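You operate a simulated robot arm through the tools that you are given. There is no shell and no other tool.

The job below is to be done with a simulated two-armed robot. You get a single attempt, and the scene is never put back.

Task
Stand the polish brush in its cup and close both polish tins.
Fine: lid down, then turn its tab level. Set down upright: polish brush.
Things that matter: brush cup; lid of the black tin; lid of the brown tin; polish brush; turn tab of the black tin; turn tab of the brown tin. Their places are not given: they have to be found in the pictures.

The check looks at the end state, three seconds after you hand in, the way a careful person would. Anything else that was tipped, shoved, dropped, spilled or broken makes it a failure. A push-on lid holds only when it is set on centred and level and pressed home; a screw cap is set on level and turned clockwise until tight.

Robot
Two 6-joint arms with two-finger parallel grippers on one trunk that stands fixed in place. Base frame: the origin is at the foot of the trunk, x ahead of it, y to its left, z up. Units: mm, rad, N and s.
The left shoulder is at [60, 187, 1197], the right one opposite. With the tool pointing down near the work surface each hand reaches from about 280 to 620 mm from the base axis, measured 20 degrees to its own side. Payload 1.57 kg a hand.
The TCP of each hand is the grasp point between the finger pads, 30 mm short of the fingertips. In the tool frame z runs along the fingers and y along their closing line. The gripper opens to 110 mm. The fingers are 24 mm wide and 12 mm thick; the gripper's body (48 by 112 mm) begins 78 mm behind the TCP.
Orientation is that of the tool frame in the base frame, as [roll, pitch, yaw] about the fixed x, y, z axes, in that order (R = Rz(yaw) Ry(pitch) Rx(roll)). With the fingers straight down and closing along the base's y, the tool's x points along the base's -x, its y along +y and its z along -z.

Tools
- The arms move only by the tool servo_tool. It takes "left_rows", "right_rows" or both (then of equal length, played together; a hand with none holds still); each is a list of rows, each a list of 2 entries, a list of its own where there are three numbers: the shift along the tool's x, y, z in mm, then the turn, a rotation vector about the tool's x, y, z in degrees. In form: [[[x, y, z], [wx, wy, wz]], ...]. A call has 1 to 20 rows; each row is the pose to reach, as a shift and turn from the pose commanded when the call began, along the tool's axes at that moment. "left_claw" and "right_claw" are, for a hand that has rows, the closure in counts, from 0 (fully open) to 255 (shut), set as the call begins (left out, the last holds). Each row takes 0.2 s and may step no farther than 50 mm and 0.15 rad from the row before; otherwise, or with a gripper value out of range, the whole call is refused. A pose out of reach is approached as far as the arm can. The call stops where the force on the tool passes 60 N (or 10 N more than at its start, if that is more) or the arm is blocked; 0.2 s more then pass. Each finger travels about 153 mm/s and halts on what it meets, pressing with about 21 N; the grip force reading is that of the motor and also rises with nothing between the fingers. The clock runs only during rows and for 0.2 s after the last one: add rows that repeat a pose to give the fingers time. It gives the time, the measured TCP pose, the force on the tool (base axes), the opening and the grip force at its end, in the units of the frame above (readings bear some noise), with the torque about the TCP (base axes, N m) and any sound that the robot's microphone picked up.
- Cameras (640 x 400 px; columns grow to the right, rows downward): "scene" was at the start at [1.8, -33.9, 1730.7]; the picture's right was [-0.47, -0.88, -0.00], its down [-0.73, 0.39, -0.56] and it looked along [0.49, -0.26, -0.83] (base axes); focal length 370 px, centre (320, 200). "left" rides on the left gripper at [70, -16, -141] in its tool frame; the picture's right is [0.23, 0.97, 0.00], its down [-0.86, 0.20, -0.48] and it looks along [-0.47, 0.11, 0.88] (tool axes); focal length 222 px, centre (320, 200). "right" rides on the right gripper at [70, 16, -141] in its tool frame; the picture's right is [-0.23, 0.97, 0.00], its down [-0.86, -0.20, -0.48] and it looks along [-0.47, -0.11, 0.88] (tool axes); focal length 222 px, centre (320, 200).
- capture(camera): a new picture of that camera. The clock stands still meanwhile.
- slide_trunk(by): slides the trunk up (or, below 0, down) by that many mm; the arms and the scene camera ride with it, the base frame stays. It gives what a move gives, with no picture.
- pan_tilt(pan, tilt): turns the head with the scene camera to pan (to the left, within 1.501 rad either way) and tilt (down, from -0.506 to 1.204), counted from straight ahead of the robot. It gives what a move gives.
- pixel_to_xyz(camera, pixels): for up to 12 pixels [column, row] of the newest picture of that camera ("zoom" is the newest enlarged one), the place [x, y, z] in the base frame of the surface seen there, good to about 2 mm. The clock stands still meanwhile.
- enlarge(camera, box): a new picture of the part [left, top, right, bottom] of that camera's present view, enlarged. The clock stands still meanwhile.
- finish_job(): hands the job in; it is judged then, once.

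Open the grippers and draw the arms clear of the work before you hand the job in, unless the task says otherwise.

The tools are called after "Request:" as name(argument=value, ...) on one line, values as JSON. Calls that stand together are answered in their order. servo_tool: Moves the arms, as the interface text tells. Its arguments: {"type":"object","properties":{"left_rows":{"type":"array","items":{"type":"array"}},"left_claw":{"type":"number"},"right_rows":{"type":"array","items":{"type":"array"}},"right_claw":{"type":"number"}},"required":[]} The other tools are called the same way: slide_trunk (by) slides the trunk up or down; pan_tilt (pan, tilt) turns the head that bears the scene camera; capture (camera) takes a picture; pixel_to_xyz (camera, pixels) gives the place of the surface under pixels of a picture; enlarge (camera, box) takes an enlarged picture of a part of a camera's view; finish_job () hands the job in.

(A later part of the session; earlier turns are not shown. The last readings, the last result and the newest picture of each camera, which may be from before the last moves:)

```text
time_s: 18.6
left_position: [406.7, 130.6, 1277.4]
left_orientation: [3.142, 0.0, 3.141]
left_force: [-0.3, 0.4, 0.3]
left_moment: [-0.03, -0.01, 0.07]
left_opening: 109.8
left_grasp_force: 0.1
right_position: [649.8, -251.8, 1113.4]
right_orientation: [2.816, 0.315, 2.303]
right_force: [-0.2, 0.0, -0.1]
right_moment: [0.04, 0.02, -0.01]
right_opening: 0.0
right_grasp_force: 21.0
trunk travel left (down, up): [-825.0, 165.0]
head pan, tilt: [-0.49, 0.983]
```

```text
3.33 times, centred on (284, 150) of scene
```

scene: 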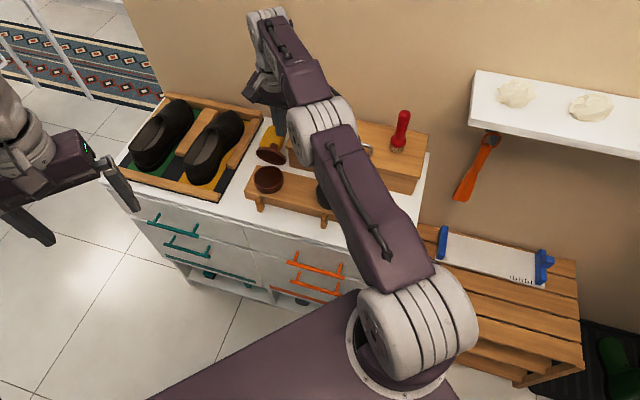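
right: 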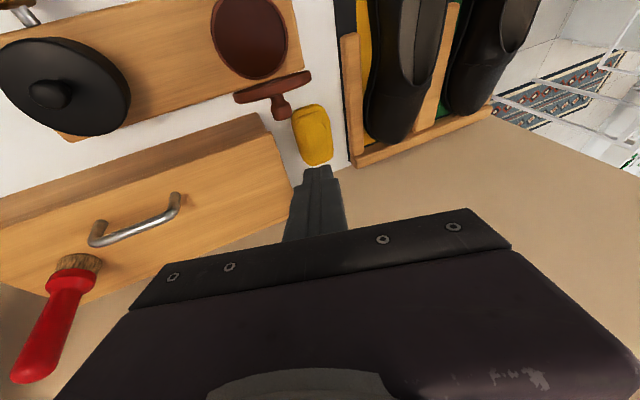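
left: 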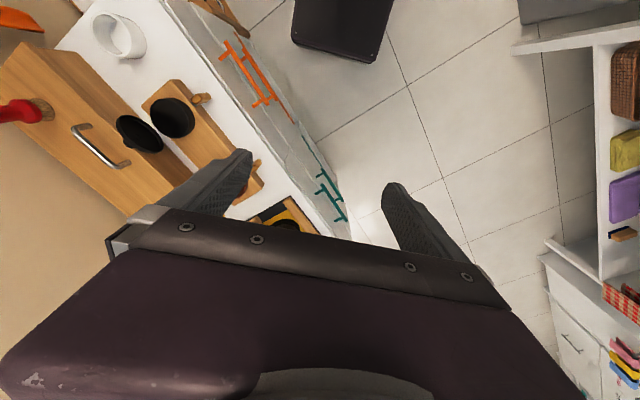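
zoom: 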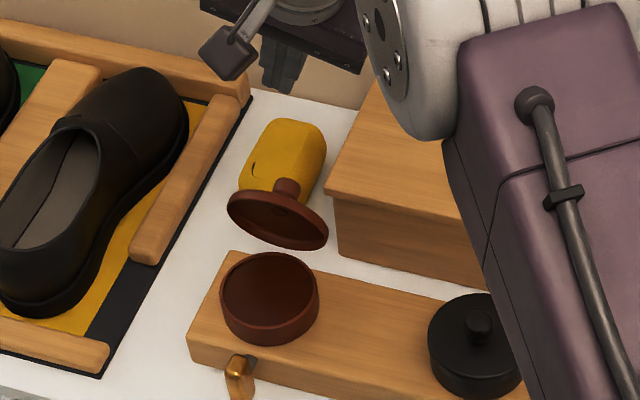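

Reached. I zoom the right camera on the brown lid (270,95) to measure its top edge and knob from here.

Request:
enlarge(camera="right", box=[220, 60, 332, 130])

Request:
pixel_to_xyz(camera="zoom", pixels=[[290, 130], [290, 155], [290, 100], [370, 300], [350, 260], [85, 195], [505, 80], [200, 170], [400, 110], [330, 200], [360, 325], [400, 290]])

```text
5.71 times, centred on (276, 95) of right
```

zoom: 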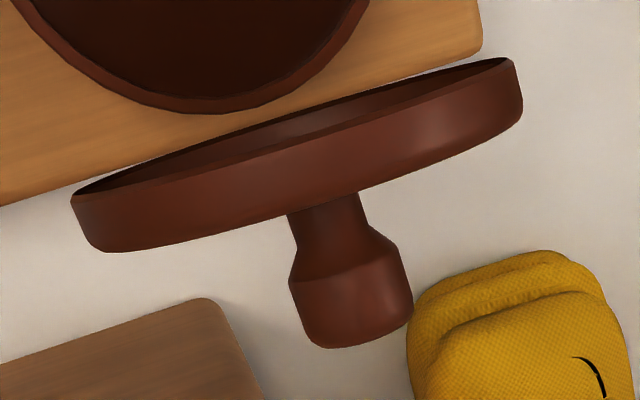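

```text
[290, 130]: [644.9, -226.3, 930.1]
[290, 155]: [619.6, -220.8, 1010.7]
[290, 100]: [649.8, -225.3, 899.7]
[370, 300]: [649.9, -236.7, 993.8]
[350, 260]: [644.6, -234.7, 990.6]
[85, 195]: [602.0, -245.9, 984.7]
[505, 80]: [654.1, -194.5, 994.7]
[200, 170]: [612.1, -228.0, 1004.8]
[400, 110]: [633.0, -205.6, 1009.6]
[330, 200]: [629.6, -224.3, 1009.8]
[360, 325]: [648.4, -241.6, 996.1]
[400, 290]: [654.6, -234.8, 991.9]
```

Brown lid top back edge is at b≈-604, z≈1010; knob top z≈996, a≈-288. I lower the fingers behind the lid, offset 23 mm to the right of the knob, tips at z≈992.

Request:
servo_tool(right_rows=[[[12.7, -23.6, -12.4], [0, 0, 0]], [[22, -33, 15], [0, 0, 0]], [[31, -42, 42], [0, 0, 0]], [[40.6, -51, 68.7], [0, 0, 0]], [[40.6, -51, 68.7], [0, 0, 0]]])

Request:
capture(camera="right")

Request:
enlarge(camera="scene", box=[220, 90, 348, 210])

```text
time_s: 19.8
left_position: [406.3, 132.7, 1276.8]
left_orientation: [-3.142, 0.001, -3.141]
left_force: [0.4, 0.1, 0.1]
left_moment: [-0.03, 0.02, -0.06]
left_opening: 110.2
left_grasp_force: 0.0
right_position: [618.9, -258.3, 1023.4]
right_orientation: [2.817, 0.316, 2.305]
right_force: [0.2, 0.4, -0.4]
right_moment: [-0.01, 0.02, -0.01]
right_opening: 0.0
right_grasp_force: 20.9
trunk travel left (down, up): [-825.0, 165.0]
head pan, tilt: [-0.49, 0.983]
```

```text
taken
```

right: 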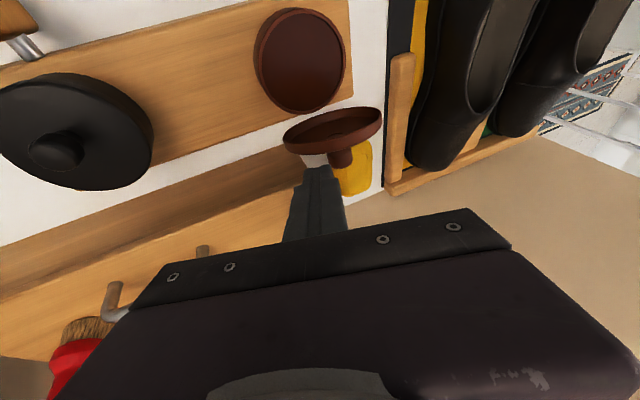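

```text
3.33 times, centred on (284, 150) of scene
```

zoom: 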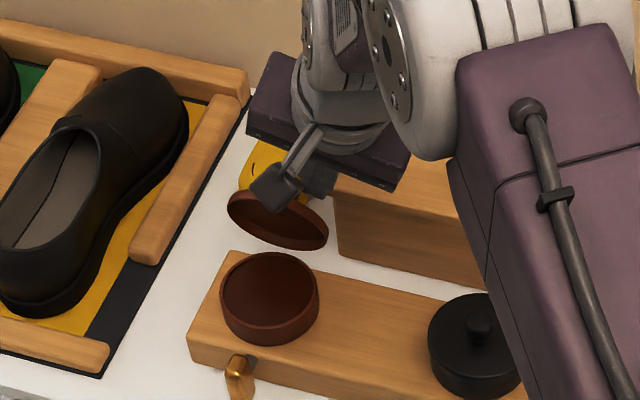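

Fingertips are behind the lid at a≈-264, b≈-630, z≈996, next to the knob. I push 45 mm toward the front.

Request:
servo_tool(right_rows=[[[5.7, 0.3, -1.9], [0, 0, 0]], [[11.4, 0.6, -3.7], [0, 0, 0]], [[17.1, 0.9, -5.6], [0, 0, 0]], [[22.8, 1.2, -7.4], [0, 0, 0]], [[28.5, 1.5, -9.3], [0, 0, 0]], [[34.2, 1.8, -11.1], [0, 0, 0]], [[39.9, 2.1, -13], [0, 0, 0]], [[42.7, 2.2, -13.9], [0, 0, 0]]])

Request:
capture(camera="right")

Request:
enlarge(camera="scene", box=[220, 90, 348, 210])

```text
time_s: 21.6
left_position: [404.9, 132.0, 1277.4]
left_orientation: [-3.141, 0.0, -3.141]
left_force: [0.5, -1.2, 0.3]
left_moment: [0.01, 0.04, -0.01]
left_opening: 110.0
left_grasp_force: 0.3
right_position: [589.3, -224.8, 1024.7]
right_orientation: [2.815, 0.316, 2.305]
right_force: [-1.0, 0.1, -0.6]
right_moment: [0.01, 0.0, -0.04]
right_opening: 0.0
right_grasp_force: 21.0
trunk travel left (down, up): [-825.0, 165.0]
head pan, tilt: [-0.49, 0.983]
```

```text
taken
```

right: 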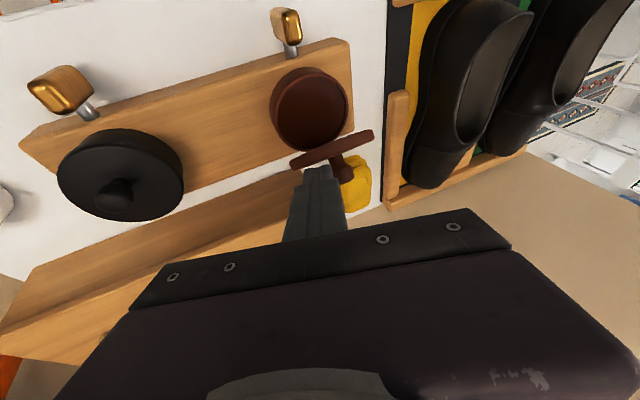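

```text
3.33 times, centred on (284, 150) of scene
```

zoom: 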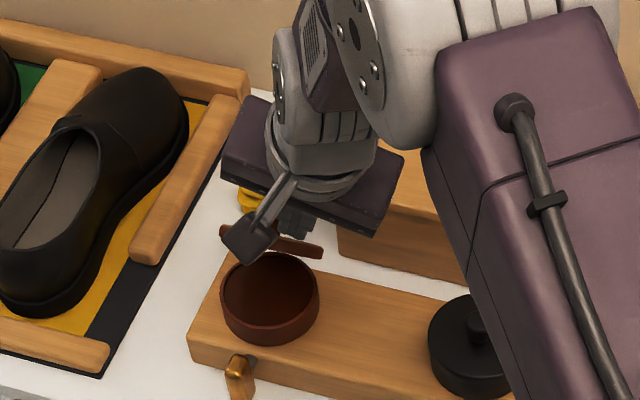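

The brown lid swung forward about 40°. I continue along the arc, forward and down, to about 70°.

Request:
servo_tool(right_rows=[[[4.3, -1.3, 3.3], [0, 0, 0]], [[10, -2.3, 5.5], [0, 0, 0]], [[16.1, -3.3, 7.8], [0, 0, 0]], [[21.5, -4.6, 11], [0, 0, 0]], [[26.8, -5.9, 14.1], [0, 0, 0]], [[31.5, -7.4, 18], [0, 0, 0]]])

Request:
capture(camera="right")

Request:
enlarge(camera="scene", box=[220, 90, 348, 210])

```text
time_s: 23.0
left_position: [405.6, 132.4, 1276.3]
left_orientation: [3.141, 0.0, 3.141]
left_force: [0.2, 0.0, -0.8]
left_moment: [-0.04, -0.01, -0.02]
left_opening: 110.1
left_grasp_force: 0.1
right_position: [571.2, -208.7, 996.9]
right_orientation: [2.816, 0.316, 2.305]
right_force: [-1.2, 0.8, 0.0]
right_moment: [0.02, 0.02, 0.02]
right_opening: 0.0
right_grasp_force: 21.5
trunk travel left (down, up): [-825.0, 165.0]
head pan, tilt: [-0.49, 0.983]
```

```text
taken
```

right: 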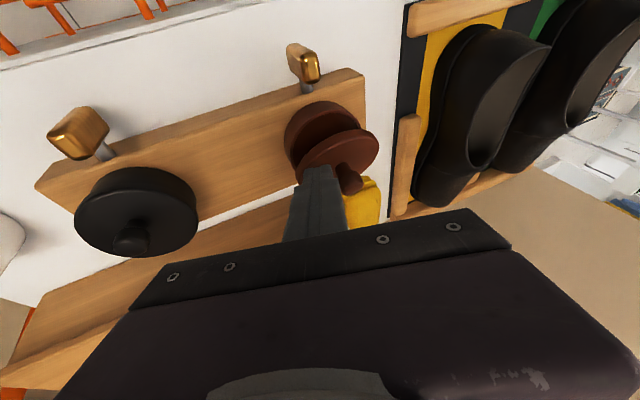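

```text
3.33 times, centred on (284, 150) of scene
```

zoom: 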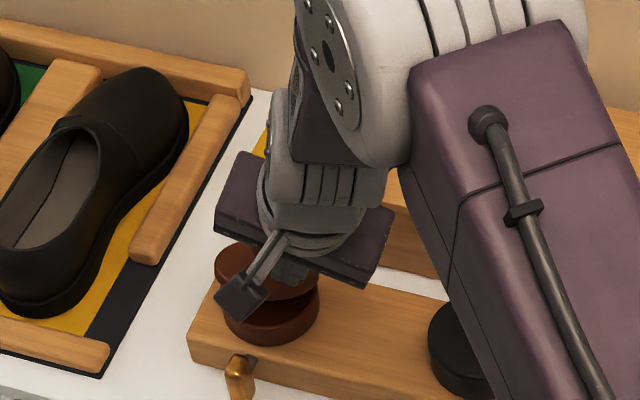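

The brown lid is near 68°. I push it a little further down, then lift clear by about 60 mm.

Request:
servo_tool(right_rows=[[[4.2, -1.7, 4.6], [0, 0, 0]], [[8.5, -3.4, 9.3], [0, 0, 0]], [[0, 0, -20], [0, 0, 0]], [[-19, 18, -58], [0, 0, 0]]])

Request:
capture(camera="right")

Request:
enlarge(camera="scene", box=[220, 90, 348, 210])

```text
time_s: 24.0
left_position: [405.0, 132.3, 1276.9]
left_orientation: [-3.14, 0.002, -3.141]
left_force: [0.1, -0.8, -0.1]
left_moment: [0.01, -0.04, -0.04]
left_opening: 109.9
left_grasp_force: 0.0
right_position: [568.5, -211.6, 1062.0]
right_orientation: [2.819, 0.317, 2.304]
right_force: [0.1, -0.7, 1.6]
right_moment: [-0.01, -0.01, 0.01]
right_opening: 0.1
right_grasp_force: 20.6
trunk travel left (down, up): [-825.0, 165.0]
head pan, tilt: [-0.49, 0.983]
```

```text
taken
```

right: 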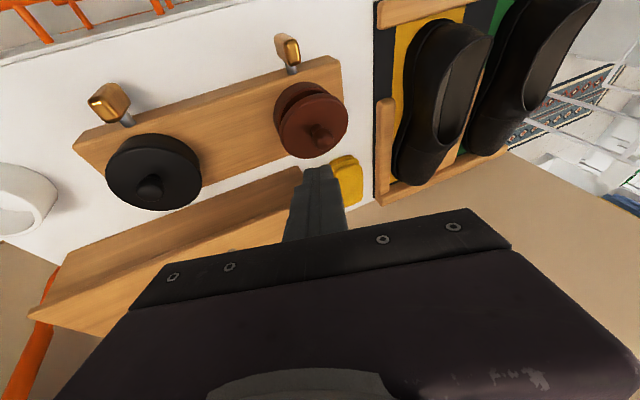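

```text
3.33 times, centred on (284, 150) of scene
```

zoom: 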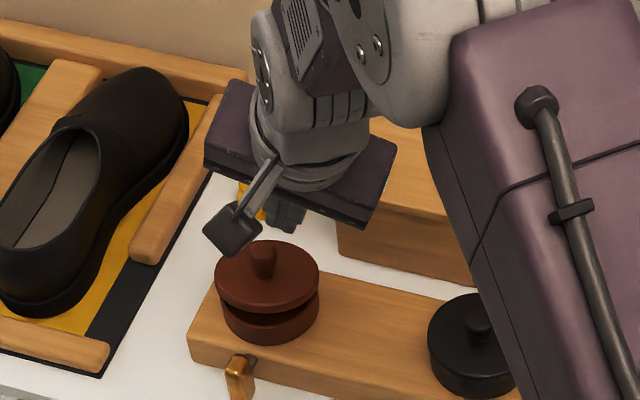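

The brown lid hangs about 15–20° from closed. I measure its knob and the tin.

Request:
pixel_to_xyz(camera="zoom", pixels=[[264, 247], [260, 260], [262, 285], [217, 272], [318, 278], [265, 310], [268, 335], [225, 310], [318, 310]])

Request:
enlarge(camera="right", box=[256, 80, 384, 160])

Request:
pixel_to_xyz(camera="zoom", pixels=[[330, 285], [325, 265], [290, 230], [280, 80], [120, 180], [455, 160], [270, 390], [110, 120], [430, 90]])

```text
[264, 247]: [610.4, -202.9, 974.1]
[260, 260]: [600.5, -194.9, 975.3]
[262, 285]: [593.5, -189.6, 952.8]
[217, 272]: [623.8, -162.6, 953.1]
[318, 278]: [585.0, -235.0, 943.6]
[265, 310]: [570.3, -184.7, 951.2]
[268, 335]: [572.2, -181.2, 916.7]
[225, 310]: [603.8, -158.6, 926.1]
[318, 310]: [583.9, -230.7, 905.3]
```

```text
5.00 times, centred on (320, 120) of right
```

zoom: 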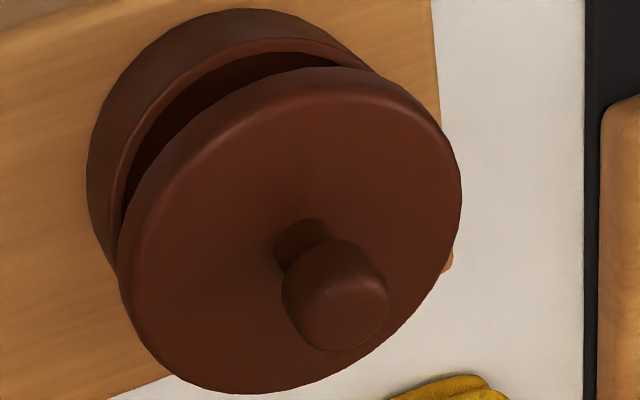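

```text
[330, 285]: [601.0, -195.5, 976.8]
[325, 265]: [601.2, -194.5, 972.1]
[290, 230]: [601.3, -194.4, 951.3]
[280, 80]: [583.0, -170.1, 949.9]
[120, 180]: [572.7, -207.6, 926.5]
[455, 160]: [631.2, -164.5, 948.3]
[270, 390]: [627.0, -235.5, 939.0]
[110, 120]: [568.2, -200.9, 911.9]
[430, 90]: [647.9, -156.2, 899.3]
```

Knob top is at about (606,-199,977). I reduce the tilt to about 8° and move the fingertips above the knob.

Request:
servo_tool(right_rows=[[[0, 0, 0], [6, 6, 0]], [[-6, 15, 7], [12, 12, 0]], [[-12.3, 30.2, 14.4], [12, 12, 0]], [[-12.3, 30.2, 14.4], [12, 12, 0]]])

Request:
capture(camera="right")

Request:
enlarge(camera="scene", box=[220, 90, 348, 210])

```text
time_s: 25.0
left_position: [404.3, 132.0, 1277.7]
left_orientation: [3.141, 0.001, 3.141]
left_force: [0.8, 0.6, -0.8]
left_moment: [0.01, -0.06, -0.01]
left_opening: 109.8
left_grasp_force: 0.0
right_position: [602.6, -196.6, 1061.1]
right_orientation: [3.037, 0.111, 2.35]
right_force: [0.3, 0.3, -0.2]
right_moment: [-0.02, -0.02, -0.01]
right_opening: 0.1
right_grasp_force: 20.9
trunk travel left (down, up): [-825.0, 165.0]
head pan, tilt: [-0.49, 0.983]
```

```text
taken
```

right: 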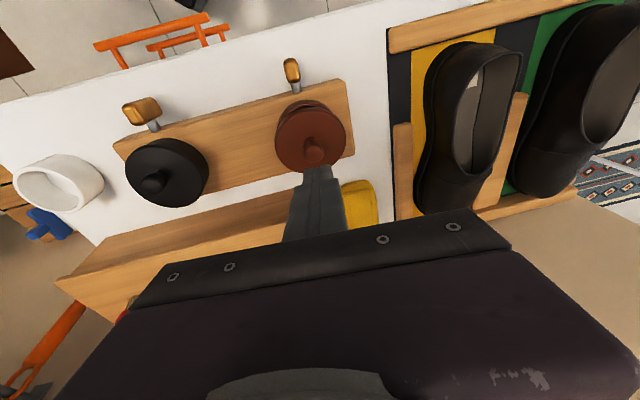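

```text
3.33 times, centred on (284, 150) of scene
```

zoom: 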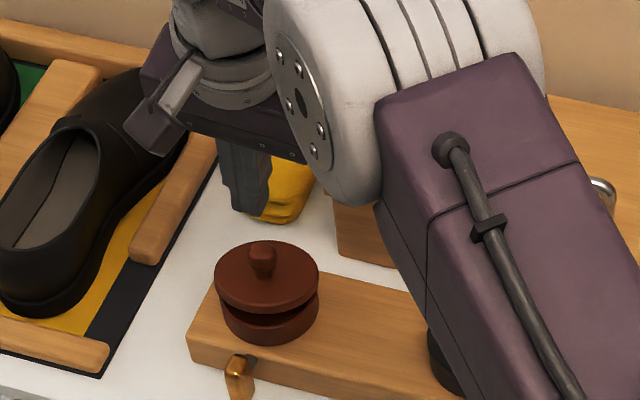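

Tips are above the brown knob. I press down straight in small steps until the force limit stops it.

Request:
servo_tool(right_rows=[[[3.9, -3.6, 34.6], [0, 0, 0]], [[5.3, -5, 47.4], [0, 0, 0]], [[5.9, -5.5, 52.4], [0, 0, 0]], [[6.3, -5.9, 56.3], [0, 0, 0]], [[6.7, -6.2, 59.3], [0, 0, 0]], [[7, -6.6, 62.2], [0, 0, 0]], [[7.3, -6.9, 65.2], [0, 0, 0]], [[7.7, -7.2, 68.2], [0, 0, 0]], [[8, -7.5, 71.1], [0, 0, 0]], [[8.4, -7.9, 75.1], [0, 0, 0]]])

Request:
capture(camera="right")

Request:
enlarge(camera="scene", box=[220, 90, 348, 210])

```text
time_s: 27.4
left_position: [396.9, 134.0, 1281.6]
left_orientation: [-3.139, 0.009, -3.142]
left_force: [-0.3, -0.4, 0.1]
left_moment: [0.01, -0.01, -0.03]
left_opening: 109.7
left_grasp_force: 0.0
right_position: [601.3, -197.7, 995.8]
right_orientation: [3.019, 0.129, 2.348]
right_force: [-17.5, 4.5, 31.6]
right_moment: [0.15, 0.78, 0.0]
right_opening: 0.1
right_grasp_force: 21.3
trunk travel left (down, up): [-825.0, 165.0]
head pan, tilt: [-0.49, 0.983]
stopped in row 10 (right hand): the force on the tool passed its limit at 62 N (the readings are from after the stop); the commanded pose is now the measured one
```

```text
taken
```

right: 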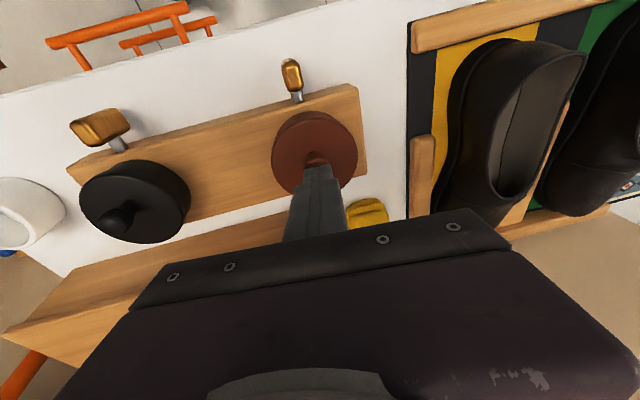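

```text
3.33 times, centred on (284, 150) of scene
```

zoom: 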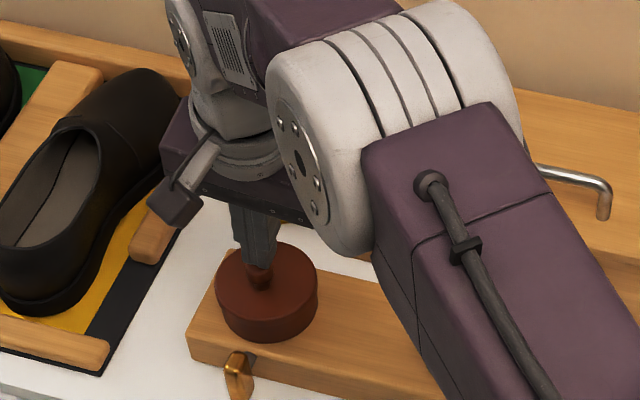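

Both lids are down. I measure the counter's front edge and the drawer handles in this picture before planning the tab turning.

Request:
pixel_to_xyz(camera="right", pixels=[[250, 25], [100, 70], [300, 12], [120, 28], [60, 42], [180, 10], [200, 28], [130, 215], [110, 205], [20, 85], [160, 190], [100, 180]])

Request:
servo_tool(right_rows=[[[-4, 4, -40], [0, 0, 0]], [[-9, 8, -80], [0, 0, 0]], [[-13, 12, -120], [0, 0, 0]]])

Request:
capture(camera="right")

```text
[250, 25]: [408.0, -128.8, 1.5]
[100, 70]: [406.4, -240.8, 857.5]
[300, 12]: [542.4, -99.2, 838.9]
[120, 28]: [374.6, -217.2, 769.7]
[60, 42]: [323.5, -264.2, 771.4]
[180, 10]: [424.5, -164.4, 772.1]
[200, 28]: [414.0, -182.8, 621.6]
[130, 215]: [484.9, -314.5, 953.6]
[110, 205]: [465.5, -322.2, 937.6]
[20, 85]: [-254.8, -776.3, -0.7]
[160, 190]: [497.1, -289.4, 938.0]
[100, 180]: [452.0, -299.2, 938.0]
```

```text
time_s: 28.2
left_position: [404.1, 132.3, 1278.5]
left_orientation: [3.141, 0.003, 3.141]
left_force: [-0.2, -0.5, 0.7]
left_moment: [-0.01, 0.01, -0.01]
left_opening: 110.0
left_grasp_force: 0.1
right_position: [603.6, -198.0, 1116.0]
right_orientation: [3.025, 0.123, 2.347]
right_force: [-0.8, 0.2, 0.5]
right_moment: [0.03, 0.01, 0.02]
right_opening: 0.2
right_grasp_force: 20.8
trunk travel left (down, up): [-825.0, 165.0]
head pan, tilt: [-0.49, 0.983]
```

```text
taken
```

right: 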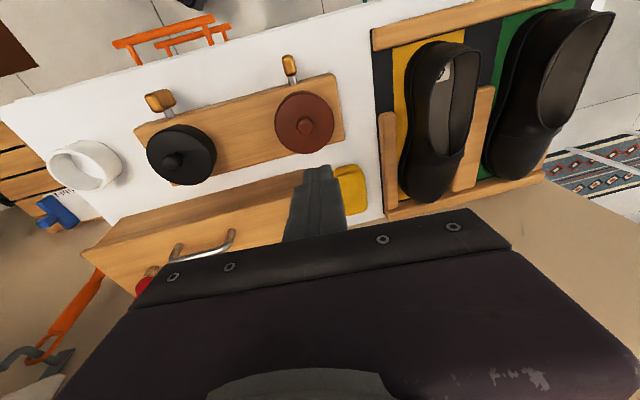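

The counter's front edge is at b≈-454 and the orange handle tops out at z≈775, so a horizontal tool at z≈897 clears. I zoom on both tabs from above to measure thickness and shaft.

Request:
enlarge(camera="right", box=[130, 75, 194, 115])

Request:
pixel_to_xyz(camera="zoom", pixels=[[180, 190], [250, 150], [380, 160], [400, 230], [350, 310], [320, 190], [430, 370], [400, 350], [300, 280], [380, 300], [200, 250], [440, 260]])

Request:
enlarge(camera="right", box=[258, 45, 322, 85])

Request:
pixel_to_xyz(camera="zoom", pixels=[[250, 140], [260, 110], [340, 130], [340, 200], [370, 270], [290, 250], [310, 180], [330, 290], [360, 340], [340, 350], [280, 280], [380, 320]])

```text
10.00 times, centred on (162, 95) of right
```

zoom: 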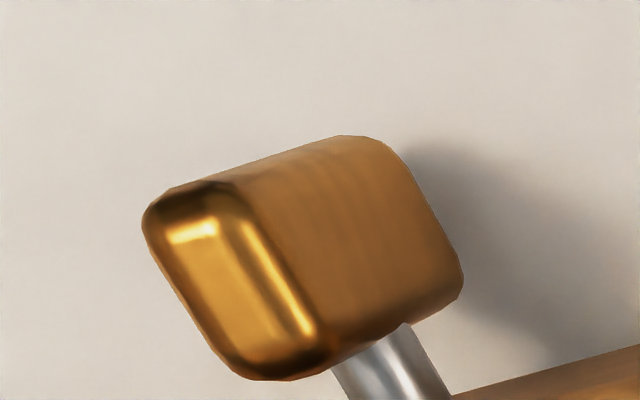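

```text
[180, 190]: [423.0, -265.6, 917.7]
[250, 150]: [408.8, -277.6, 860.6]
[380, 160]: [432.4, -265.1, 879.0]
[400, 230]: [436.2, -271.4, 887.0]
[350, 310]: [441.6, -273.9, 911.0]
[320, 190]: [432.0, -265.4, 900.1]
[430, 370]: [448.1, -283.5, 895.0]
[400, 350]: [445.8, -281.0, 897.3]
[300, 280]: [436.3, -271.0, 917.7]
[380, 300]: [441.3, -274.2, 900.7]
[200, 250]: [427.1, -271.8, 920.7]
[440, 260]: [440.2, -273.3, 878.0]
```

```text
10.00 times, centred on (290, 65) of right
```

zoom: 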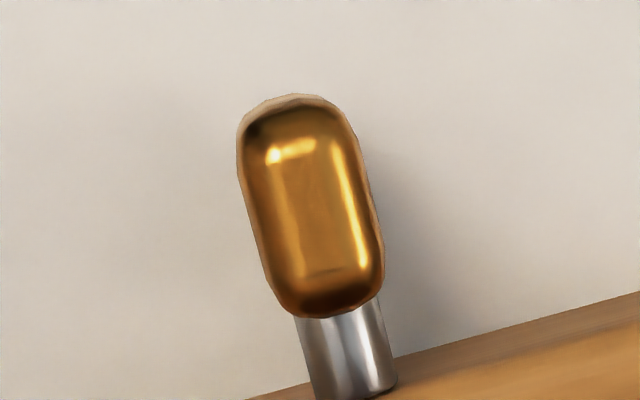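

```text
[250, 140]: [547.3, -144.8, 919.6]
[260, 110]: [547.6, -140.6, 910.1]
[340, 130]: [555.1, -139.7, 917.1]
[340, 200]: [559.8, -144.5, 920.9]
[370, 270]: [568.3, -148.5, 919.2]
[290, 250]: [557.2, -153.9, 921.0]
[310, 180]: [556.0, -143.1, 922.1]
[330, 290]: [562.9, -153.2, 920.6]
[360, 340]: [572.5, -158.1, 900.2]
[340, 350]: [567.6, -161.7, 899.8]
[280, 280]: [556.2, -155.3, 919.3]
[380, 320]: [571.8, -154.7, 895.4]
```

Tab geometry: black tab centre (a≈-111, b -486…-507, z 873–922, pivot z≈897); brown the same at a≈-290. I move the left arm further aside and bring the right hand in front of the brown tin, removing the tilt.

Request:
servo_tool(left_rows=[[[0, 45, 0], [0, 0, 0]], [[0, 90, 0], [0, 0, 0]], [[0, 135, 0], [0, 0, 0]], [[0, 180, 0], [0, 0, 0]], [[0, 180, 0], [0, 0, 0]]], right_rows=[[[41.7, 0.6, -2.6], [1.7, 1.7, 0]], [[83.4, 1.2, -5.2], [3.4, 3.4, 0]], [[125, 1.9, -7.7], [5.2, 5.2, 0]], [[166.8, 2.5, -10.3], [6.9, 6.9, 0]], [[166.8, 2.5, -10.3], [6.9, 6.9, 0]]])

Request:
capture(camera="scene")

```text
time_s: 29.4
left_position: [406.8, 316.1, 1278.6]
left_orientation: [-3.141, -0.001, -3.141]
left_force: [0.1, 0.2, 0.7]
left_moment: [0.01, 0.01, -0.02]
left_opening: 110.0
left_grasp_force: 0.0
right_position: [485.9, -80.0, 1103.9]
right_orientation: [-3.137, 0.004, 2.356]
right_force: [0.5, 0.3, 0.1]
right_moment: [0.05, 0.01, 0.0]
right_opening: 0.0
right_grasp_force: 21.1
trunk travel left (down, up): [-825.0, 165.0]
head pan, tilt: [-0.49, 0.983]
```

```text
taken
```

scene: 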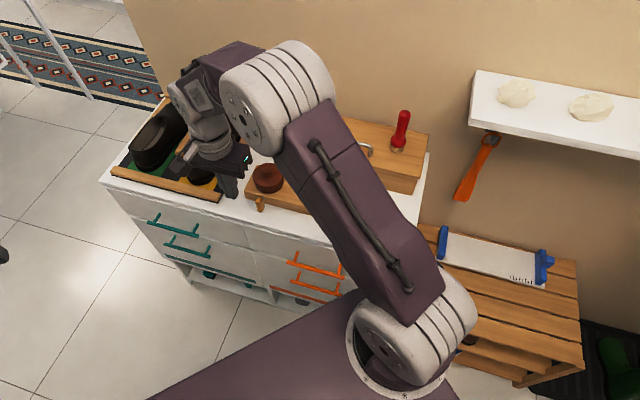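

The right hand is at (486,-80,1104), tool-down. I pitch it 90° so the fingers point horizontally at the rack front, opening the gripper to about 45 mm.

Request:
servo_tool(right_rows=[[[0, 0, 0], [0, -7.5, 0]], [[0, 0, 0], [0, -15, 0]], [[0, 0, 0], [0, -22.5, 0]], [[0, 0, 0], [0, -30, 0]], [[0, 0, 0], [0, -37.5, 0]], [[0, 0, 0], [0, -45, 0]], [[0, 0, 0], [0, -52.5, 0]], [[0, 0, 0], [0, -60, 0]], [[0, 0, 0], [0, -67.5, 0]], [[0, 0, 0], [0, -75, 0]], [[0, 0, 0], [0, -82.5, 0]], [[0, 0, 0], [0, -90, 0]]], right_claw=150)

Request:
capture(camera="right")

Request:
capture(camera="scene")

```text
time_s: 32.0
left_position: [408.0, 315.5, 1278.4]
left_orientation: [-3.141, -0.001, -3.141]
left_force: [-0.6, 0.1, 0.7]
left_moment: [0.0, 0.02, 0.03]
left_opening: 110.5
left_grasp_force: 0.0
right_position: [490.9, -79.3, 1101.8]
right_orientation: [-0.748, 1.565, -1.533]
right_force: [-0.6, -1.4, 0.0]
right_moment: [-0.01, 0.02, 0.03]
right_opening: 45.3
right_grasp_force: 0.0
trunk travel left (down, up): [-825.0, 165.0]
head pan, tilt: [-0.49, 0.983]
```

```text
taken
```

right: 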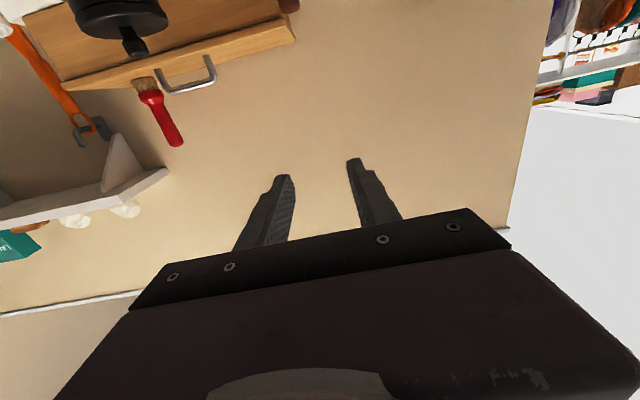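

```text
taken
```

scene: 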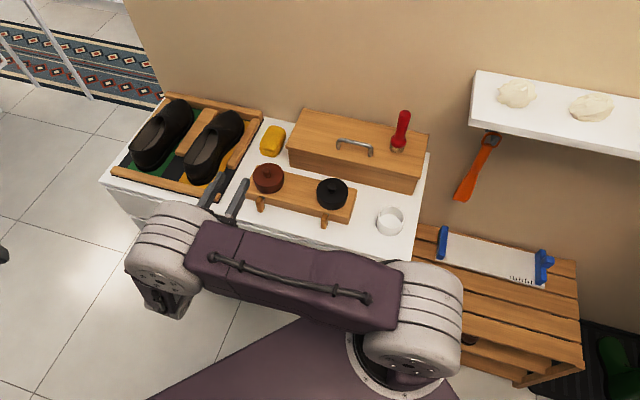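

The tool is now horizontal, facing the rack, and the scene camera sees the fingers at (225,195) and both closed tins. I lower the hand 205 mm to z≈897, staying in front of the counter.

Request:
servo_tool(right_rows=[[[40, -1, 0], [0, 0, 0]], [[80, -1, 0], [0, 0, 0]], [[120, -1, 0], [0, 0, 0]], [[160, -1, 0], [0, 0, 0]], [[204, -1, 0], [0, 0, 0]], [[204, -1, 0], [0, 0, 0]]])

Request:
capture(camera="right")

Request:
enlarge(camera="scene", box=[190, 150, 370, 260])

```text
time_s: 33.6
left_position: [407.6, 314.9, 1278.7]
left_orientation: [-3.14, -0.002, -3.141]
left_force: [0.0, 0.8, -0.1]
left_moment: [-0.01, -0.04, 0.06]
left_opening: 110.3
left_grasp_force: 0.1
right_position: [512.5, -72.3, 941.3]
right_orientation: [1.579, 1.482, 0.763]
right_force: [0.2, -0.5, -0.1]
right_moment: [0.04, 0.0, 0.04]
right_opening: 45.3
right_grasp_force: 0.1
right hand out of reach, approached as far as the arm can: row 5, 6
trunk travel left (down, up): [-825.0, 165.0]
head pan, tilt: [-0.49, 0.983]
stopped in row 6 (right hand): the arm was blocked; the commanded pose is now the measured one
```

```text
taken
```

right: 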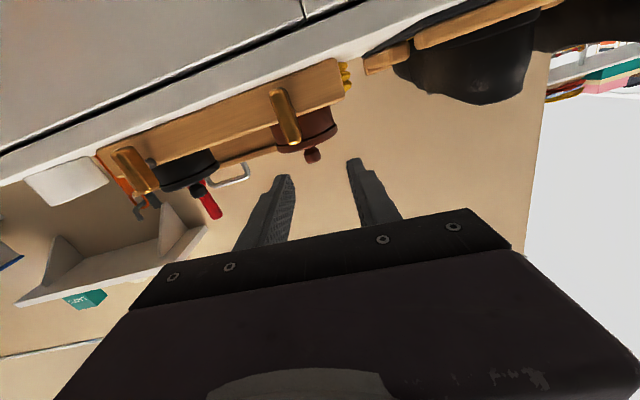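

```text
3.56 times, centred on (280, 205) of scene
```

zoom: 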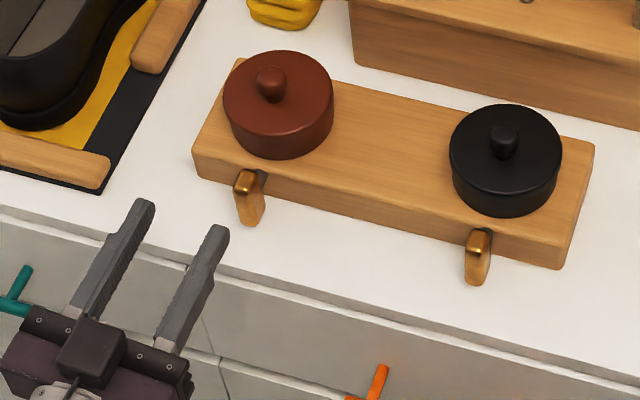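

The arm got blocked near z 941 (a joint limit with the shoulder this high). I raise the hand again, correct its orientation, and will lower the whole trunk instead.

Request:
servo_tool(right_rows=[[[-34, -4, -3], [-0.6, 0, -1.7]], [[-68, -8, -7], [-1.2, 0, -3.4]], [[-101.5, -12, -10], [-1.7, 0, -5.1]], [[-101.5, -12, -10], [-1.7, 0, -5.1]]])

Request:
capture(camera="scene")

```text
time_s: 34.6
left_position: [408.6, 315.7, 1278.3]
left_orientation: [3.141, 0.0, -3.141]
left_force: [-0.2, -0.4, 0.4]
left_moment: [-0.01, -0.01, 0.02]
left_opening: 110.2
left_grasp_force: 0.1
right_position: [490.1, -76.9, 1040.3]
right_orientation: [-1.159, 1.569, -1.942]
right_force: [0.7, 0.3, 0.0]
right_moment: [0.0, -0.01, -0.03]
right_opening: 45.4
right_grasp_force: 0.1
trunk travel left (down, up): [-825.0, 165.0]
head pan, tilt: [-0.49, 0.983]
```

```text
taken
```

scene: 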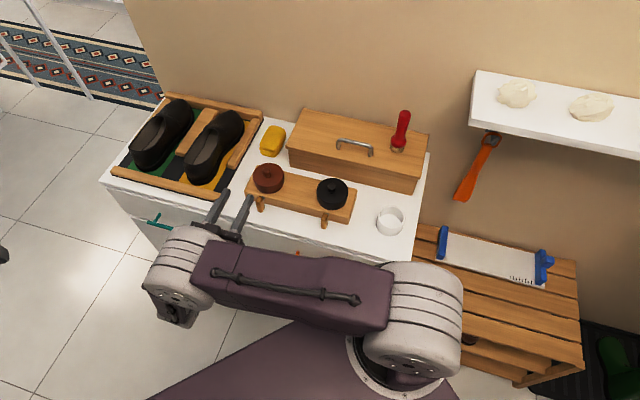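

Orientation is restored at z≈1040. Before lowering the trunk I check where the right arm's elbow and forearm are in space.

Request:
pixel_to_xyz(camera="scene", pixels=[[180, 235], [180, 300], [170, 320], [155, 280], [250, 260], [350, 300], [420, 300], [225, 235], [232, 210], [215, 210]])

Request:
enlarge(camera="scene", box=[120, 180, 280, 340])

```text
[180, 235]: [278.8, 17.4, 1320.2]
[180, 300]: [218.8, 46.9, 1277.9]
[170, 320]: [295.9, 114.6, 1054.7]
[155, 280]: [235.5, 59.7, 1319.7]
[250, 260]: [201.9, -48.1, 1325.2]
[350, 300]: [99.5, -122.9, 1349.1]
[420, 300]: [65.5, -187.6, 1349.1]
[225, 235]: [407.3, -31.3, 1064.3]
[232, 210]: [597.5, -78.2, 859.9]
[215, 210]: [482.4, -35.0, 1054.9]
```

```text
2.50 times, centred on (200, 260) of scene
```

zoom: 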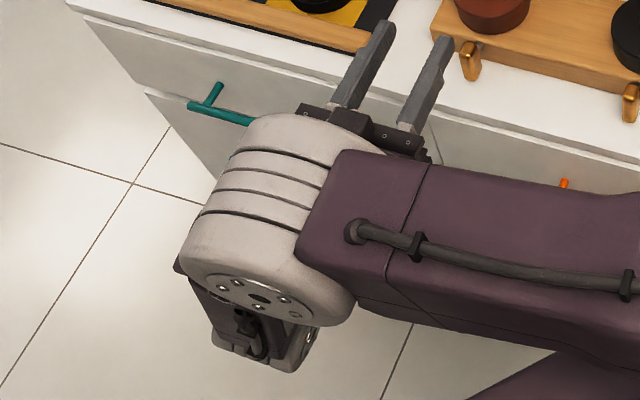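

The forearm hangs well in front of the counter (b>-350), so the trunk can go down. I lower it 140 mm.

Request:
slide_trunk(by=-140)

Request:
capture(camera="right")

Request:
capture(camera="scene")

```text
time_s: 36.3
left_position: [406.2, 314.9, 1138.1]
left_orientation: [-3.141, -0.003, -3.141]
left_force: [0.1, 0.8, 0.1]
left_moment: [-0.02, 0.0, 0.01]
left_opening: 110.0
left_grasp_force: 0.0
right_position: [488.7, -78.1, 901.3]
right_orientation: [-1.17, 1.57, -1.957]
right_force: [-0.3, 0.2, -0.9]
right_moment: [0.02, -0.01, 0.02]
right_opening: 45.2
right_grasp_force: 0.0
trunk travel left (down, up): [-685.0, 305.0]
head pan, tilt: [-0.49, 0.983]
```

```text
taken
```

right: 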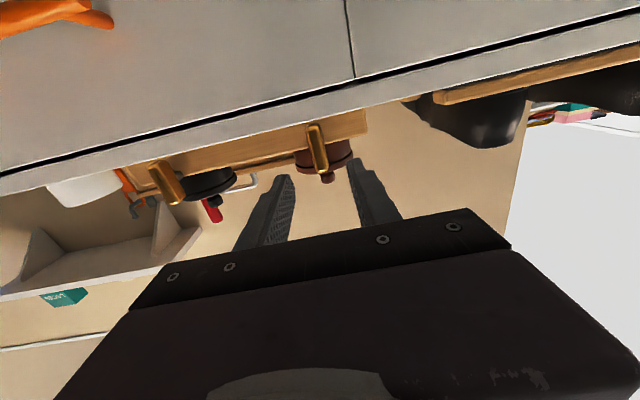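

```text
taken
```

scene: 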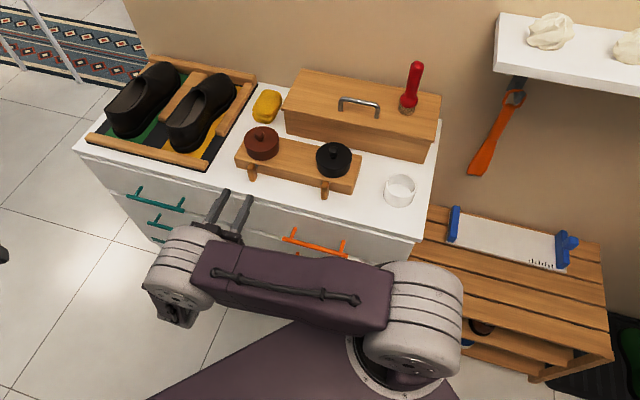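

The hand is at (488.7,-78.1,901), and the brown tab sits between the fingers in the right view (318,150). I zoom the scene on the tabs to refine their positions.

Request:
enlarge(camera="scene", box=[200, 150, 296, 210])

Request:
pixel_to_xyz(camera="zoom", pixels=[[335, 100], [335, 130], [340, 170], [340, 200], [320, 150], [355, 150], [350, 95], [365, 105], [330, 85], [210, 280], [330, 310], [240, 320]])

Request:
enlarge(camera="right", box=[270, 110, 366, 170])

Request:
pixel_to_xyz(camera="zoom", pixels=[[300, 130], [320, 200], [340, 270], [310, 240], [345, 240], [270, 150], [330, 150], [330, 310], [310, 390], [320, 300], [355, 300], [340, 350]])

```text
6.67 times, centred on (248, 180) of scene
```

zoom: 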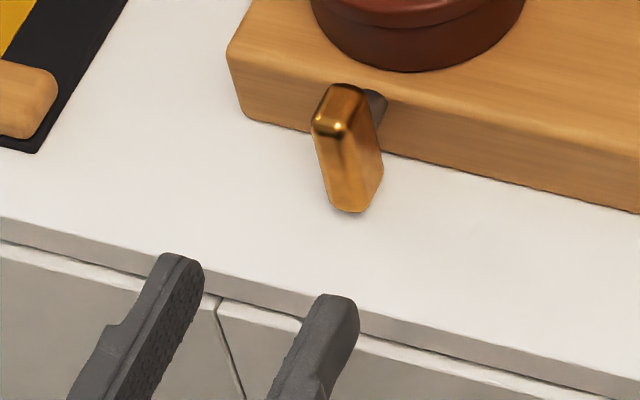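

```text
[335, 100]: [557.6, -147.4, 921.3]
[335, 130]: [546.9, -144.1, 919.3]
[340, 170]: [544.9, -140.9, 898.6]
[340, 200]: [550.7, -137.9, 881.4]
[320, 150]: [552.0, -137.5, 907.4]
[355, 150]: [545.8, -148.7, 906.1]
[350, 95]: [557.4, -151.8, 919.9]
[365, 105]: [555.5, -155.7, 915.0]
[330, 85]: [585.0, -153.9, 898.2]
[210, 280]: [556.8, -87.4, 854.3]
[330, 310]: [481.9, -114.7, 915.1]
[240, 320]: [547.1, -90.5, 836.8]
```

```text
6.67 times, centred on (318, 140) of right
```

zoom: 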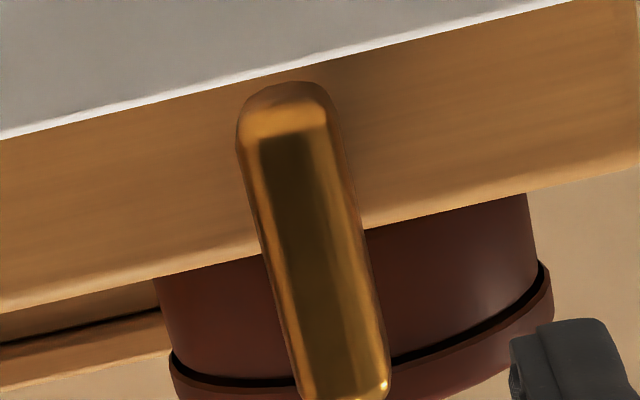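

```text
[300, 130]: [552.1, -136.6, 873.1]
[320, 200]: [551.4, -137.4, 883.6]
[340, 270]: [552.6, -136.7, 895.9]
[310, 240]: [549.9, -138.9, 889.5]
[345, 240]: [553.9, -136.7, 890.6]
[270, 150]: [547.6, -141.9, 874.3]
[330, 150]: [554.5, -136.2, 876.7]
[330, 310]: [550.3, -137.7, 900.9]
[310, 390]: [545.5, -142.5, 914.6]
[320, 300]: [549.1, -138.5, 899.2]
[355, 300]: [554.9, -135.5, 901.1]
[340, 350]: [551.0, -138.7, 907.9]
```

Brown tab centre confirmed at a≈-290, front face b≈-487. I lower 4 mm and advance 83 mm so the pads straddle the tab.

Request:
servo_tool(right_rows=[[[4, 0, 20], [0, 0, 0]], [[4, 0, 40], [0, 0, 0]], [[4, 0, 60], [0, 0, 0]], [[4, 0, 75], [0, 0, 0]], [[4, 0, 83], [0, 0, 0]], [[4, 0, 83], [0, 0, 0]]])

Request:
capture(camera="right")

Request:
enlarge(camera="scene", box=[200, 140, 296, 200])

```text
time_s: 37.7
left_position: [407.0, 314.4, 1137.6]
left_orientation: [3.141, -0.001, -3.142]
left_force: [0.1, -1.0, 0.5]
left_moment: [-0.02, 0.01, 0.02]
left_opening: 110.0
left_grasp_force: 0.1
right_position: [549.2, -137.0, 898.5]
right_orientation: [-1.157, 1.568, -1.943]
right_force: [0.6, 0.4, 0.8]
right_moment: [-0.02, 0.02, 0.04]
right_opening: 45.3
right_grasp_force: 0.0
trunk travel left (down, up): [-685.0, 305.0]
head pan, tilt: [-0.49, 0.983]
```

```text
taken
```

right: 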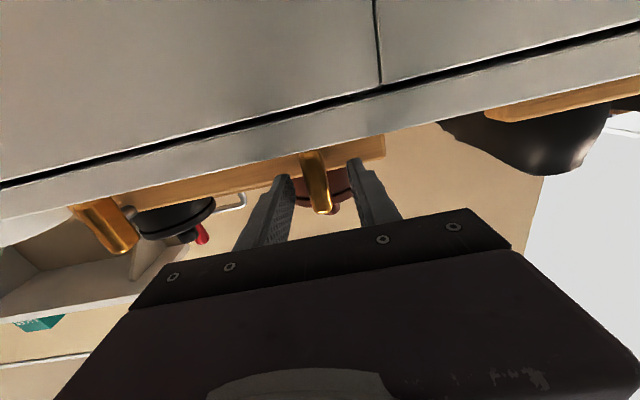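

```text
6.67 times, centred on (248, 170) of scene
```

zoom: 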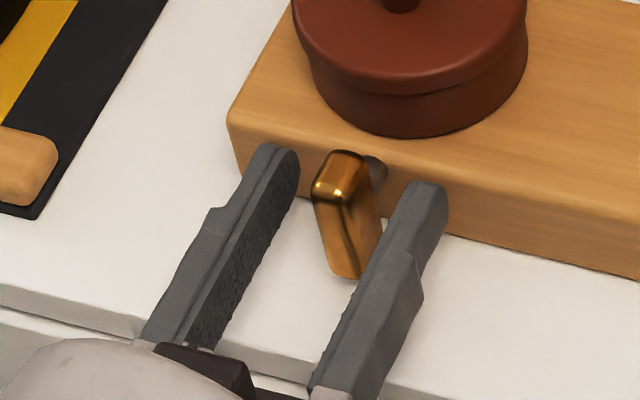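

The fingers straddle the brown tab. I close the gripper on it.

Request:
servo_tool(right_rows=[[[0, 0, 0], [0, 0, 0]], [[0, 0, 0], [0, 0, 0]], [[0, 0, 0], [0, 0, 0]]], right_claw=255)

Request:
enlarge(camera="scene", box=[200, 140, 296, 200])

```text
time_s: 38.5
left_position: [406.7, 314.1, 1139.3]
left_orientation: [-3.141, 0.0, -3.14]
left_force: [0.3, 0.9, -0.1]
left_moment: [-0.02, 0.01, 0.01]
left_opening: 109.7
left_grasp_force: 0.0
right_position: [547.6, -136.2, 900.3]
right_orientation: [-1.355, 1.569, -2.139]
right_force: [-4.6, -4.4, -2.9]
right_moment: [-0.53, -0.51, -0.05]
right_opening: 15.9
right_grasp_force: 31.1
trunk travel left (down, up): [-685.0, 305.0]
head pan, tilt: [-0.49, 0.983]
```

```text
6.67 times, centred on (248, 170) of scene
```

zoom: 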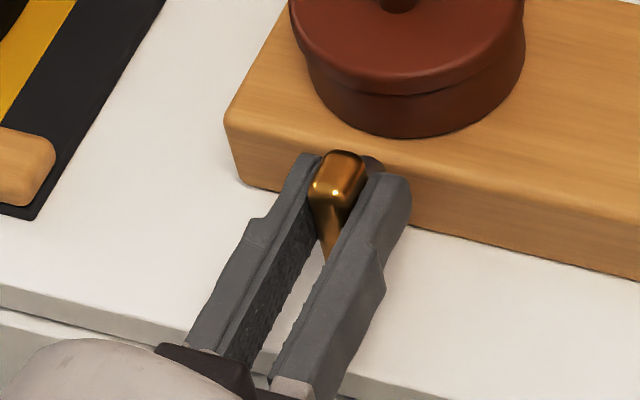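

Gripped (opening 15.9 mm). I try turning +15° about the tool axis in small rows, reading the moment to see whether the tab turns freely that way.

Request:
servo_tool(right_rows=[[[0, -1, 0], [0, 0, 4]], [[0, -1, 0], [0, 0, 8]], [[0, -1, 0], [0, 0, 12]], [[0, -1, 0], [0, 0, 16]]])

Request:
enlarge(camera="scene", box=[200, 140, 296, 200])

```text
time_s: 39.4
left_position: [400.9, 315.0, 1141.7]
left_orientation: [-3.14, 0.007, -3.14]
left_force: [0.6, -0.8, -0.3]
left_moment: [-0.06, 0.06, 0.0]
left_opening: 109.7
left_grasp_force: 0.1
right_position: [549.6, -137.6, 897.3]
right_orientation: [1.516, 1.356, 0.684]
right_force: [-48.2, -27.5, 22.7]
right_moment: [-1.12, 0.65, 0.12]
right_opening: 21.8
right_grasp_force: 34.7
right hand out of reach, approached as far as the arm can: row 3, 4
trunk travel left (down, up): [-685.0, 305.0]
head pan, tilt: [-0.49, 0.983]
stopped in row 4 (right hand): the force on the tool passed its limit at 70 N (the readings are from after the stop); the commanded pose is now the measured one
```

```text
6.67 times, centred on (248, 170) of scene
```

zoom: 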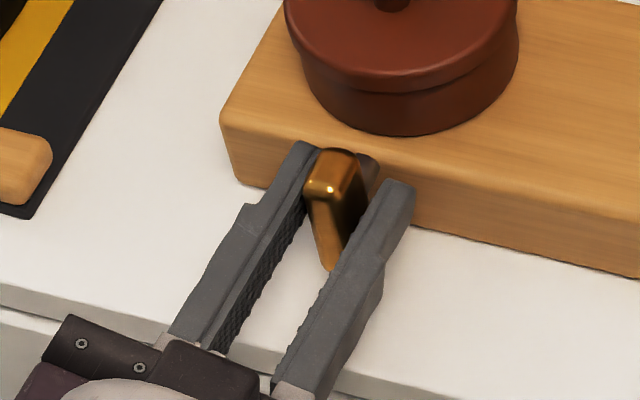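

Turning that way meets resistance (the tab did not follow, and the arm nears a joint limit). I turn back by 12° and re-check the force.

Request:
servo_tool(right_rows=[[[0, 0, 0], [0, 0, -4]], [[0, 0, 0], [0, 0, -8]], [[0, 0, 0], [0, 0, -12.3]], [[0, 0, 0], [0, 0, -12.3]]])

Request:
enlarge(camera="scene", box=[200, 140, 296, 200])

```text
time_s: 40.4
left_position: [399.6, 312.1, 1140.9]
left_orientation: [3.137, 0.01, -3.141]
left_force: [0.2, -0.6, 0.1]
left_moment: [-0.02, -0.01, -0.01]
left_opening: 110.2
left_grasp_force: 0.1
right_position: [547.8, -138.2, 895.2]
right_orientation: [1.285, 1.564, 0.464]
right_force: [-46.6, -23.7, -0.1]
right_moment: [-1.0, 0.12, 0.03]
right_opening: 16.8
right_grasp_force: 31.7
trunk travel left (down, up): [-685.0, 305.0]
head pan, tilt: [-0.49, 0.983]
```

```text
6.67 times, centred on (248, 170) of scene
```

zoom: 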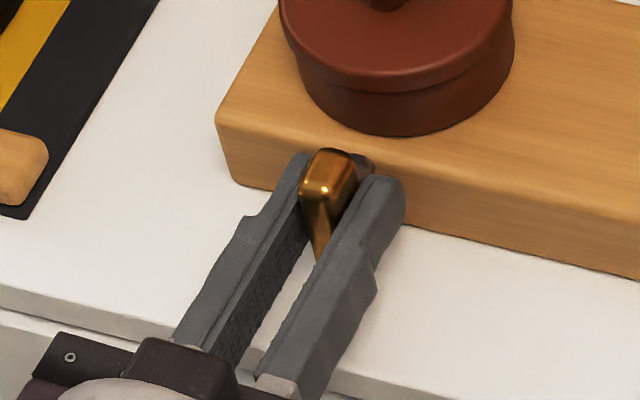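

A sideways load of ~50 N remains between hand and tab, so I open the gripper to release it and let the arm settle.

Request:
servo_tool(right_rows=[[[0, 0, 0], [0, 0, 0]], [[0, 0, 0], [0, 0, 0]], [[0, 0, 0], [0, 0, 0]]], right_claw=150)

Request:
enlarge(camera="scene", box=[200, 140, 296, 200])

Request:
capture(camera="scene")

```text
time_s: 41.2
left_position: [408.8, 315.1, 1137.4]
left_orientation: [-3.139, -0.003, -3.139]
left_force: [0.6, 0.4, -0.4]
left_moment: [-0.01, 0.07, -0.04]
left_opening: 110.1
left_grasp_force: 0.2
right_position: [558.8, -132.0, 892.0]
right_orientation: [1.065, 1.569, 0.255]
right_force: [0.2, 0.2, 0.3]
right_moment: [0.0, -0.03, -0.03]
right_opening: 45.4
right_grasp_force: 0.1
trunk travel left (down, up): [-685.0, 305.0]
head pan, tilt: [-0.49, 0.983]
```

```text
6.67 times, centred on (248, 170) of scene
```

zoom: 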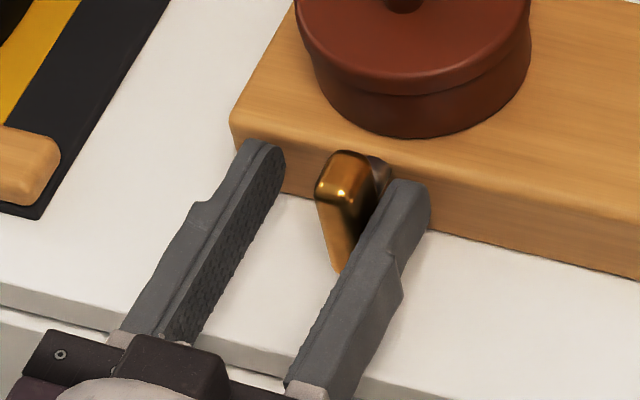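

```text
taken
```

scene: 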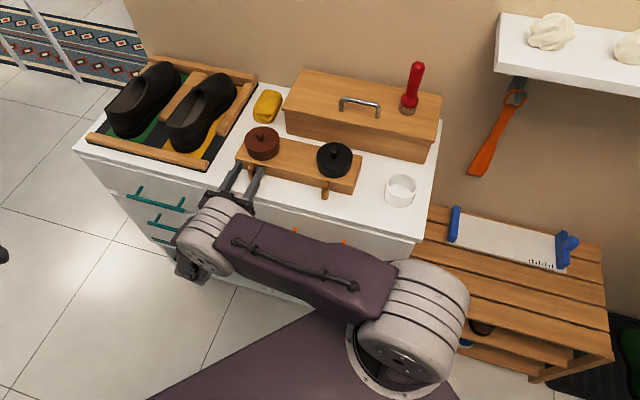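

Released: the hand sits at a≈-302, b≈-488, z≈892, so the load came from the arm drifting at its joint limit. I re-centre on the tab (a≈-290, b≈-485, z≈898).

Request:
servo_tool(right_rows=[[[-3, -6, -2], [0, 0, 0]], [[-6, -11.8, -3.5], [0, 0, 0]], [[-6, -11.8, -3.5], [0, 0, 0]]])

Request:
enlarge(camera="scene", box=[200, 140, 296, 200])

Request:
enlarge(camera="right", box=[240, 120, 400, 220])

```text
time_s: 42.0
left_position: [407.0, 314.7, 1138.6]
left_orientation: [3.142, 0.0, -3.141]
left_force: [-0.9, 0.2, 0.4]
left_moment: [0.01, 0.01, 0.03]
left_opening: 109.6
left_grasp_force: 0.1
right_position: [547.0, -137.8, 897.8]
right_orientation: [1.184, 1.568, 0.374]
right_force: [0.6, 0.1, -1.2]
right_moment: [0.01, 0.03, -0.01]
right_opening: 45.2
right_grasp_force: 0.1
trunk travel left (down, up): [-685.0, 305.0]
head pan, tilt: [-0.49, 0.983]
```

```text
6.67 times, centred on (248, 170) of scene
```

zoom: 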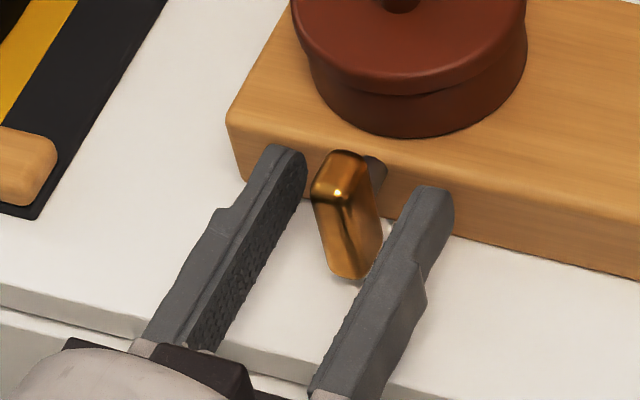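

```text
4.00 times, centred on (320, 170) of right
```

zoom: 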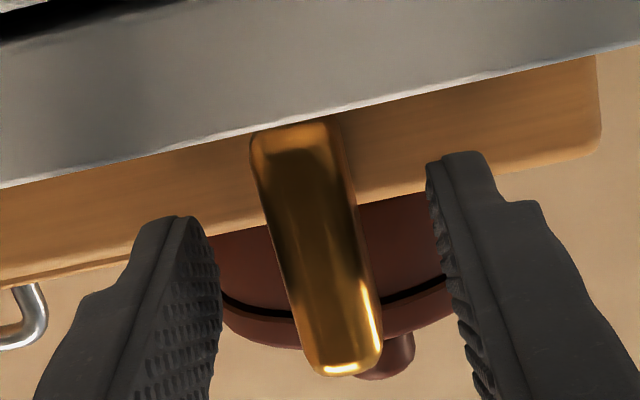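

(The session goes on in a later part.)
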